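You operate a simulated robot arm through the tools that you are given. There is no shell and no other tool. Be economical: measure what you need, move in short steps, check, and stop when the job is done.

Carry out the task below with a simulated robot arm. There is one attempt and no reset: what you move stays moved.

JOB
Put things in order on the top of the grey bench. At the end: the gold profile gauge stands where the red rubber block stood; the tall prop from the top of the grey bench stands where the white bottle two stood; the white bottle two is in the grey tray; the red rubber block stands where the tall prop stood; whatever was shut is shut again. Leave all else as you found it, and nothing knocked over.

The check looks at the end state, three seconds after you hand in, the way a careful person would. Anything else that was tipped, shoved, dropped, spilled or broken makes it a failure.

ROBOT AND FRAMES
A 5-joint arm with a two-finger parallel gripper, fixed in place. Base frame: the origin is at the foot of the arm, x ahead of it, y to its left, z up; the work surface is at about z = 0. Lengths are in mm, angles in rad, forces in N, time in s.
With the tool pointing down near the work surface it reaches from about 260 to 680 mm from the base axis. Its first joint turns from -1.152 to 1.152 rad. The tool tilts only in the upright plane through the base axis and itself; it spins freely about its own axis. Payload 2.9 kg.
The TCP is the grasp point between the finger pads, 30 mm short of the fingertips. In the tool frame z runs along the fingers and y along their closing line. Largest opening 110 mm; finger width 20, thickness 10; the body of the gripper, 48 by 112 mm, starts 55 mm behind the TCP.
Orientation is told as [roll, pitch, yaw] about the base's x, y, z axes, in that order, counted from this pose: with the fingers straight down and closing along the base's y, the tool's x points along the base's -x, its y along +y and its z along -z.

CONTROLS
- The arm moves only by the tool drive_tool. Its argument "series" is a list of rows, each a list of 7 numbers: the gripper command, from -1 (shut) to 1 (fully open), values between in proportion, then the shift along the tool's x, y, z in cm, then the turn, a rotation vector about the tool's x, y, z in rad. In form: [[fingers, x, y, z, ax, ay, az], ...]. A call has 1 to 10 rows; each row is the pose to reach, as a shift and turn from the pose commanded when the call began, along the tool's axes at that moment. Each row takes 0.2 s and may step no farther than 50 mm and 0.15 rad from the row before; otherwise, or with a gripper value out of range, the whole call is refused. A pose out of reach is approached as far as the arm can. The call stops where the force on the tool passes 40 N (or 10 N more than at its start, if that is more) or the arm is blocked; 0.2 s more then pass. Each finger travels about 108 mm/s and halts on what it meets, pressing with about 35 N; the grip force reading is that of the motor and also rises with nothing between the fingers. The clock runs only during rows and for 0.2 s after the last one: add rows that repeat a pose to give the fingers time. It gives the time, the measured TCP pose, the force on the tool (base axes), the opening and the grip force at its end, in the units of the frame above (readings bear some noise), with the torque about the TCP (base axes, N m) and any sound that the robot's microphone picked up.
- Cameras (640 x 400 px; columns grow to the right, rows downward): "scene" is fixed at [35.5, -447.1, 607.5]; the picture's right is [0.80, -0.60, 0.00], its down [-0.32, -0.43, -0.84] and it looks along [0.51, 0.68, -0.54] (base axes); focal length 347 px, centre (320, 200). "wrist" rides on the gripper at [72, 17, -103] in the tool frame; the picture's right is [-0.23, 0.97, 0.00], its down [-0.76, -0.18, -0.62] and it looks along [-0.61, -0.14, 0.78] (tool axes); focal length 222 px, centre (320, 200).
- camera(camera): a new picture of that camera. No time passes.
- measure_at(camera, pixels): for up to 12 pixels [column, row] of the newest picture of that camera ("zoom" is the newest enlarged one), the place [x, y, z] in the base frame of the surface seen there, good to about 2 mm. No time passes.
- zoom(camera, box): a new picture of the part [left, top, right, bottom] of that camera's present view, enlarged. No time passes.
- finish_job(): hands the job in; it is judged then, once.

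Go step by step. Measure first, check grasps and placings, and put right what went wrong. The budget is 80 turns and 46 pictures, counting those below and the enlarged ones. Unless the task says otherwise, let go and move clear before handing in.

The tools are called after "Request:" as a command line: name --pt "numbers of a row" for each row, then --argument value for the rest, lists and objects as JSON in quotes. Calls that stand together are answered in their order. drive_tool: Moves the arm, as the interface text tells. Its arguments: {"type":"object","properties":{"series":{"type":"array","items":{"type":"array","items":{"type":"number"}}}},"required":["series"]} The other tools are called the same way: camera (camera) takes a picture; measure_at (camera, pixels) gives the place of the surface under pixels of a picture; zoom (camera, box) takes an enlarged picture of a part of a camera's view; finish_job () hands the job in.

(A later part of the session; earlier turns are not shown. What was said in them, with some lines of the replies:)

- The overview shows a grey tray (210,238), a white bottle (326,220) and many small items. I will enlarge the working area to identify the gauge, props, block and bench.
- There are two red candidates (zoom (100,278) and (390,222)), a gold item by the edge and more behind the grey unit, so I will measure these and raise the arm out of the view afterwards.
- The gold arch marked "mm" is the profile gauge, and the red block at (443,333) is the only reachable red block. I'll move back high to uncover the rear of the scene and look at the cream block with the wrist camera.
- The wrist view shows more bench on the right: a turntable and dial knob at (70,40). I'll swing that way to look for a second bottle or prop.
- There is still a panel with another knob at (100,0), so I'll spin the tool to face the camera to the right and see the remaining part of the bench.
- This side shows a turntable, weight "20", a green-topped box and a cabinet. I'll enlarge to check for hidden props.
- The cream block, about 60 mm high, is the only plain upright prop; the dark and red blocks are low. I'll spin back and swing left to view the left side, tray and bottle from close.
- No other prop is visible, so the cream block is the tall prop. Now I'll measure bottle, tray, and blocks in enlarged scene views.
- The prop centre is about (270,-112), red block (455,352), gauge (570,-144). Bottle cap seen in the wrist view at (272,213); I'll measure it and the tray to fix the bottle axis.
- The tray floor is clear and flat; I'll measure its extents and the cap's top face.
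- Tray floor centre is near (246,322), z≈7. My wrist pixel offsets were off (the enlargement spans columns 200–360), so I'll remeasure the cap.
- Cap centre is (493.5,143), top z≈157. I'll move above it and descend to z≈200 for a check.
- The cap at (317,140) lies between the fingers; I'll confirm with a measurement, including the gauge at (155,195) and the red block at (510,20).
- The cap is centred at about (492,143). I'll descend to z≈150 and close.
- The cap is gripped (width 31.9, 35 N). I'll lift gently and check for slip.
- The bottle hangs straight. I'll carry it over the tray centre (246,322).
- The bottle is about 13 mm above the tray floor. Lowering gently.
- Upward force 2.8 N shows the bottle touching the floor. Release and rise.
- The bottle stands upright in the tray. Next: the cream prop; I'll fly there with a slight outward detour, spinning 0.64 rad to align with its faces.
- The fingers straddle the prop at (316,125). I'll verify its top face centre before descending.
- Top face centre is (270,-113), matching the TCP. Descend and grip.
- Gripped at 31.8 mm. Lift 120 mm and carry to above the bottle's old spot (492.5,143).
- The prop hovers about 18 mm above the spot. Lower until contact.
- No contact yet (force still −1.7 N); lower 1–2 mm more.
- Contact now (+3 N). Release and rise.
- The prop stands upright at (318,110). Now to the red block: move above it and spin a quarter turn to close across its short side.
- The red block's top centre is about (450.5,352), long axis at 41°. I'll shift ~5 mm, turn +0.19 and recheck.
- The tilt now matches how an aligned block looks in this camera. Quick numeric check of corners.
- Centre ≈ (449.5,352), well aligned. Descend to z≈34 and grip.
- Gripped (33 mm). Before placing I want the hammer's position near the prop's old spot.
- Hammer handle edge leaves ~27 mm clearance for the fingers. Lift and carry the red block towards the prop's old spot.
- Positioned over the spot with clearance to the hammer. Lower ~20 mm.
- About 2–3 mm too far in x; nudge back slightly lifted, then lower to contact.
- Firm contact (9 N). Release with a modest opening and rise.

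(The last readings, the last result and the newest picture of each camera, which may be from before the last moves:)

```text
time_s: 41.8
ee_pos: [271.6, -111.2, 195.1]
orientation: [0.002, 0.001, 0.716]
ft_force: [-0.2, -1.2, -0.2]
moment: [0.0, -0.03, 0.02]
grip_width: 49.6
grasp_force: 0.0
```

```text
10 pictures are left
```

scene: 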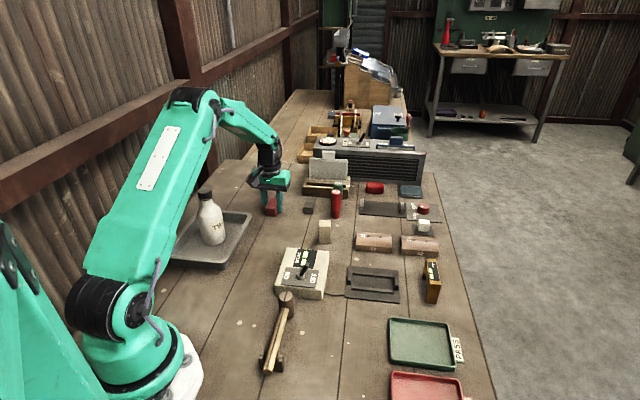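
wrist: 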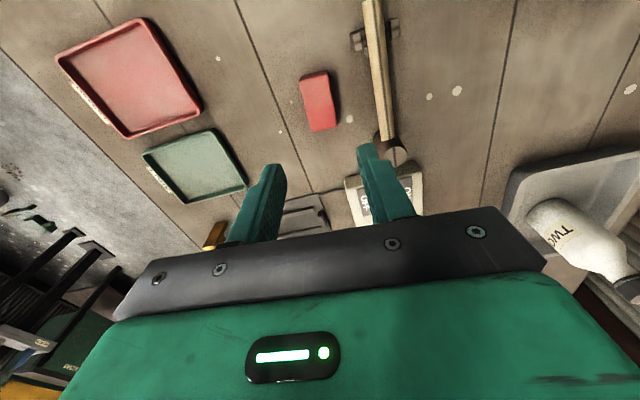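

The red block stands on the prop's old place. Now fly to above the gold gauge (579,-144.5), long axis about 42°.

Request:
drive_tool --pt "0 -3.013 -3.241 0 0 0 0" --pt "0 -6.026 -6.482 0 0 0 0" --pt "0 -9.04 -9.72 0 0 0 0" --pt "0 -12.05 -12.96 0 0 0 0" --pt "0 -15.07 -16.2 0 0 0 0" --pt "0 -18.08 -19.45 0 0 0 -0.03" --pt "0 -21.09 -22.69 0 0 0 -0.03" --pt "0 -21.09 -22.69 3 0 0 -0.03" --pt "0 -21.09 -22.69 5 0 0 -0.03" --pt "0 -21.09 -22.69 5 0 0 -0.03"

Request:
camera --camera "wrist"

```text
time_s: 44.0
ee_pos: [578.7, -143.8, 144.1]
orientation: [-0.002, 0.0, 0.747]
ft_force: [-0.7, 1.0, 0.8]
moment: [0.02, -0.02, -0.02]
grip_width: 54.8
grasp_force: 0.1
```

```text
9 pictures are left
```

wrist: 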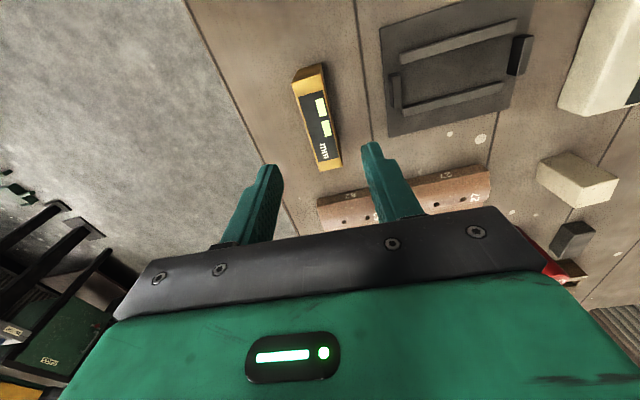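

Request:
measure_at --camera "wrist" --pixels '[[294, 85], [326, 80], [321, 169], [341, 164], [317, 122], [304, 122], [329, 118]]'

```text
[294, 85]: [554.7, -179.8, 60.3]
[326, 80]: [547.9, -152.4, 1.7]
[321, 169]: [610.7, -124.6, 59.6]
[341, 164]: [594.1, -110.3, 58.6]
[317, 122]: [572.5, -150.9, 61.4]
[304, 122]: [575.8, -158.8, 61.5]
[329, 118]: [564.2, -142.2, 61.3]
```

Gauge top centre is (574.5,-145). Shift ~4 mm, descend to z≈48 and grip its bridge.

Request:
drive_tool --pt "0 0.33 0.24 3 0 0 -0.02" --pt "0 0.33 0.24 6 0 0 -0.02" --pt "0 0.33 0.24 8.5 0 0 -0.02" --pt "0 0.33 0.24 9.6 0 0 -0.02" --pt "-0.2 0.33 0.24 9.6 0 0 -0.02" --pt "-0.5 0.33 0.24 9.6 0 0 -0.02" --pt "-1 0.33 0.24 9.6 0 0 -0.02" --pt "-1 0.33 0.24 9.6 0 0 -0.02"

Request:
zoom --camera "scene" --box '[340, 200, 480, 320]'

```text
time_s: 45.8
ee_pos: [574.4, -144.5, 49.7]
orientation: [0.0, 0.002, 0.766]
ft_force: [-0.5, 0.1, 0.6]
moment: [0.05, -0.02, -0.01]
grip_width: 23.6
grasp_force: 35.3
```

```text
3.33 times, centred on (410, 260) of scene
```

zoom: 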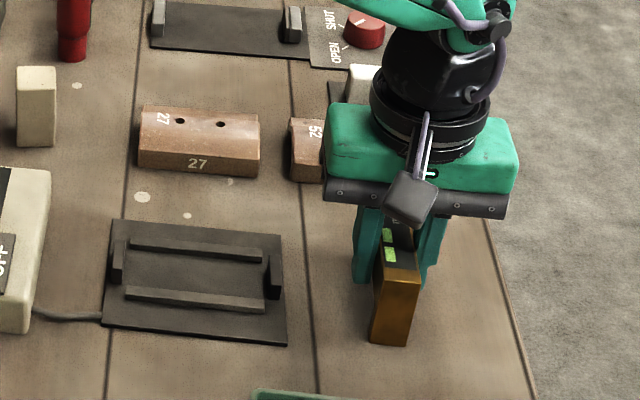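

Gripped (23.6 mm). Lift and carry to the red block's old place (450,352).

Request:
drive_tool --pt "-1 0 0 -4 0 0 0" --pt "-1 0 0 -8 0 0 0" --pt "-1 0 0 -12 0 0 0" --pt "-1 -2.32 4.04 -12 0 0 0" --pt "-1 -4.64 8.08 -12 0 0 0" --pt "-1 -6.96 12.11 -12 0 0 0" --pt "-1 -9.28 16.15 -12 0 0 0" --pt "-1 -11.61 20.19 -12 0 0 0" --pt "-1 -13.93 24.23 -12 0 0 0" --pt "-1 -16.25 28.27 -12 0 0 0"

Request:
drive_tool --pt "-1 -2.32 4.04 0 0 0 0" --pt "-1 -4.64 8.08 0 0 0 0" --pt "-1 -6.96 12.11 0 0 0 0" --pt "-1 -9.28 16.15 0 0 0 0" --pt "-1 -9.28 16.15 4 0 0 0" --pt "-1 -9.28 16.15 8 0 0 0" --pt "-1 -9.28 16.15 10 0 0 0" --pt "-1 -9.28 16.15 10 0 0 0"

Request:
zoom --camera "scene" --box '[180, 130, 360, 260]'

```text
time_s: 48.0
ee_pos: [499.4, 173.3, 170.0]
orientation: [0.001, 0.0, 0.767]
ft_force: [1.1, -0.3, -1.7]
moment: [-0.04, 0.0, 0.0]
grip_width: 23.4
grasp_force: 34.9
```

```text
time_s: 49.8
ee_pos: [450.8, 352.2, 67.1]
orientation: [0.0, 0.002, 0.766]
ft_force: [0.2, 0.5, -1.8]
moment: [0.0, -0.03, -0.01]
grip_width: 23.5
grasp_force: 35.1
```

```text
3.08 times, centred on (270, 195) of scene
```

zoom: 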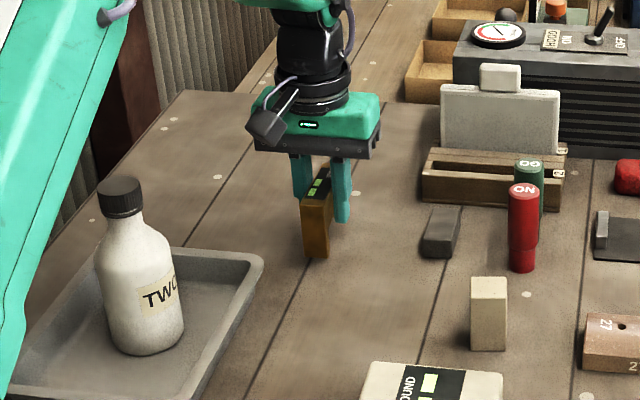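

Gauge is over the spot, about 18 mm up. Lower to near contact.

Request:
drive_tool --pt "-1 0 0 1 0 0 0" --pt "-1 0 0 1.6 0 0 0" --pt "-1 0 0 1.9 0 0 0" --pt "-1 0 0 1.9 0 0 0"

```text
time_s: 50.8
ee_pos: [449.9, 350.9, 49.0]
orientation: [0.001, 0.001, 0.767]
ft_force: [-1.3, -0.2, 2.3]
moment: [-0.07, 0.06, 0.03]
grip_width: 23.8
grasp_force: 34.9
```

Contact (+2.3 N vs −1.8). Release and rise clear.

Request:
drive_tool --pt "-0.4 0 0 0 0 0 0" --pt "0 0 0 0 0 0 0" --pt "0 0 0 0 0 0 0" --pt "0 0 0 -4 0 0 0" --pt "0 0 0 -8 0 0 0" --pt "0 0 0 -12 0 0 0" --pt "0 0 0 -16 0 0 0" --pt "0 0 0 -20 0 0 0"

Request:
camera --camera "scene"

Request:
camera --camera "wrist"

Request:
zoom --camera "scene" --box '[180, 170, 460, 390]'

```text
time_s: 52.6
ee_pos: [451.2, 351.3, 249.1]
orientation: [0.002, 0.001, 0.766]
ft_force: [0.8, 0.2, 0.2]
moment: [0.0, -0.03, -0.01]
grip_width: 54.7
grasp_force: 0.0
```

```text
6 pictures are left
```

scene: 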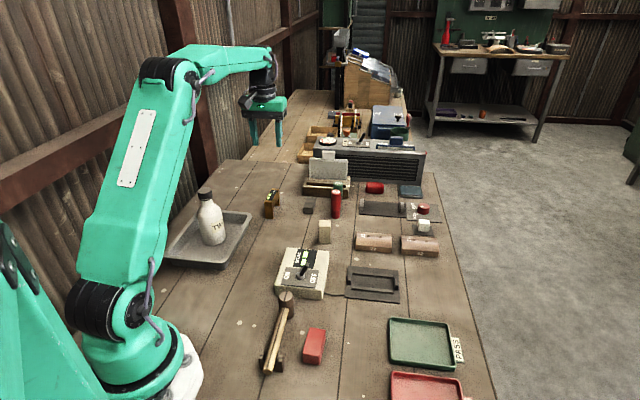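

```text
5 pictures are left
```

wrist: 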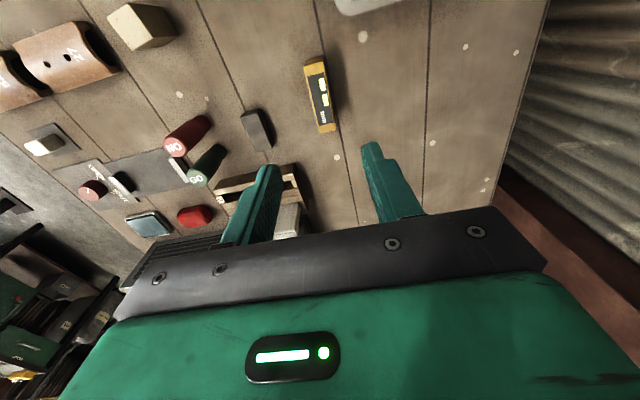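

```text
1.82 times, centred on (320, 280) of scene
```

zoom: 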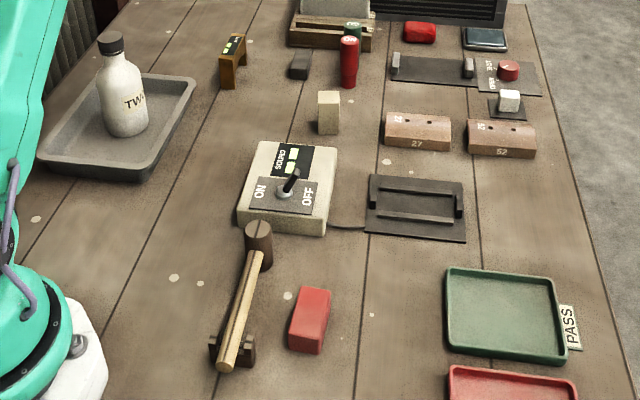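

The pictures show the gauge, prop, red block and bottle all upright in their new places, nothing else disturbed, nothing opened, and the arm clear. Handing in.

Request:
finish_job

```text
The job is handed in.
```

I moved all four items, and the last pictures show them upright with nothing else disturbed.

- **Gold profile gauge:** it stands where the red rubber block stood.
- **Tall prop:** it stands where white bottle two stood. I took this to be the cream block, about 60 mm high, as it was the only plain upright prop I could see.
- **White bottle two:** it stands in the grey tray.
- **Red rubber block:** it stands where the tall prop stood.

I opened nothing, so there was nothing to shut again.
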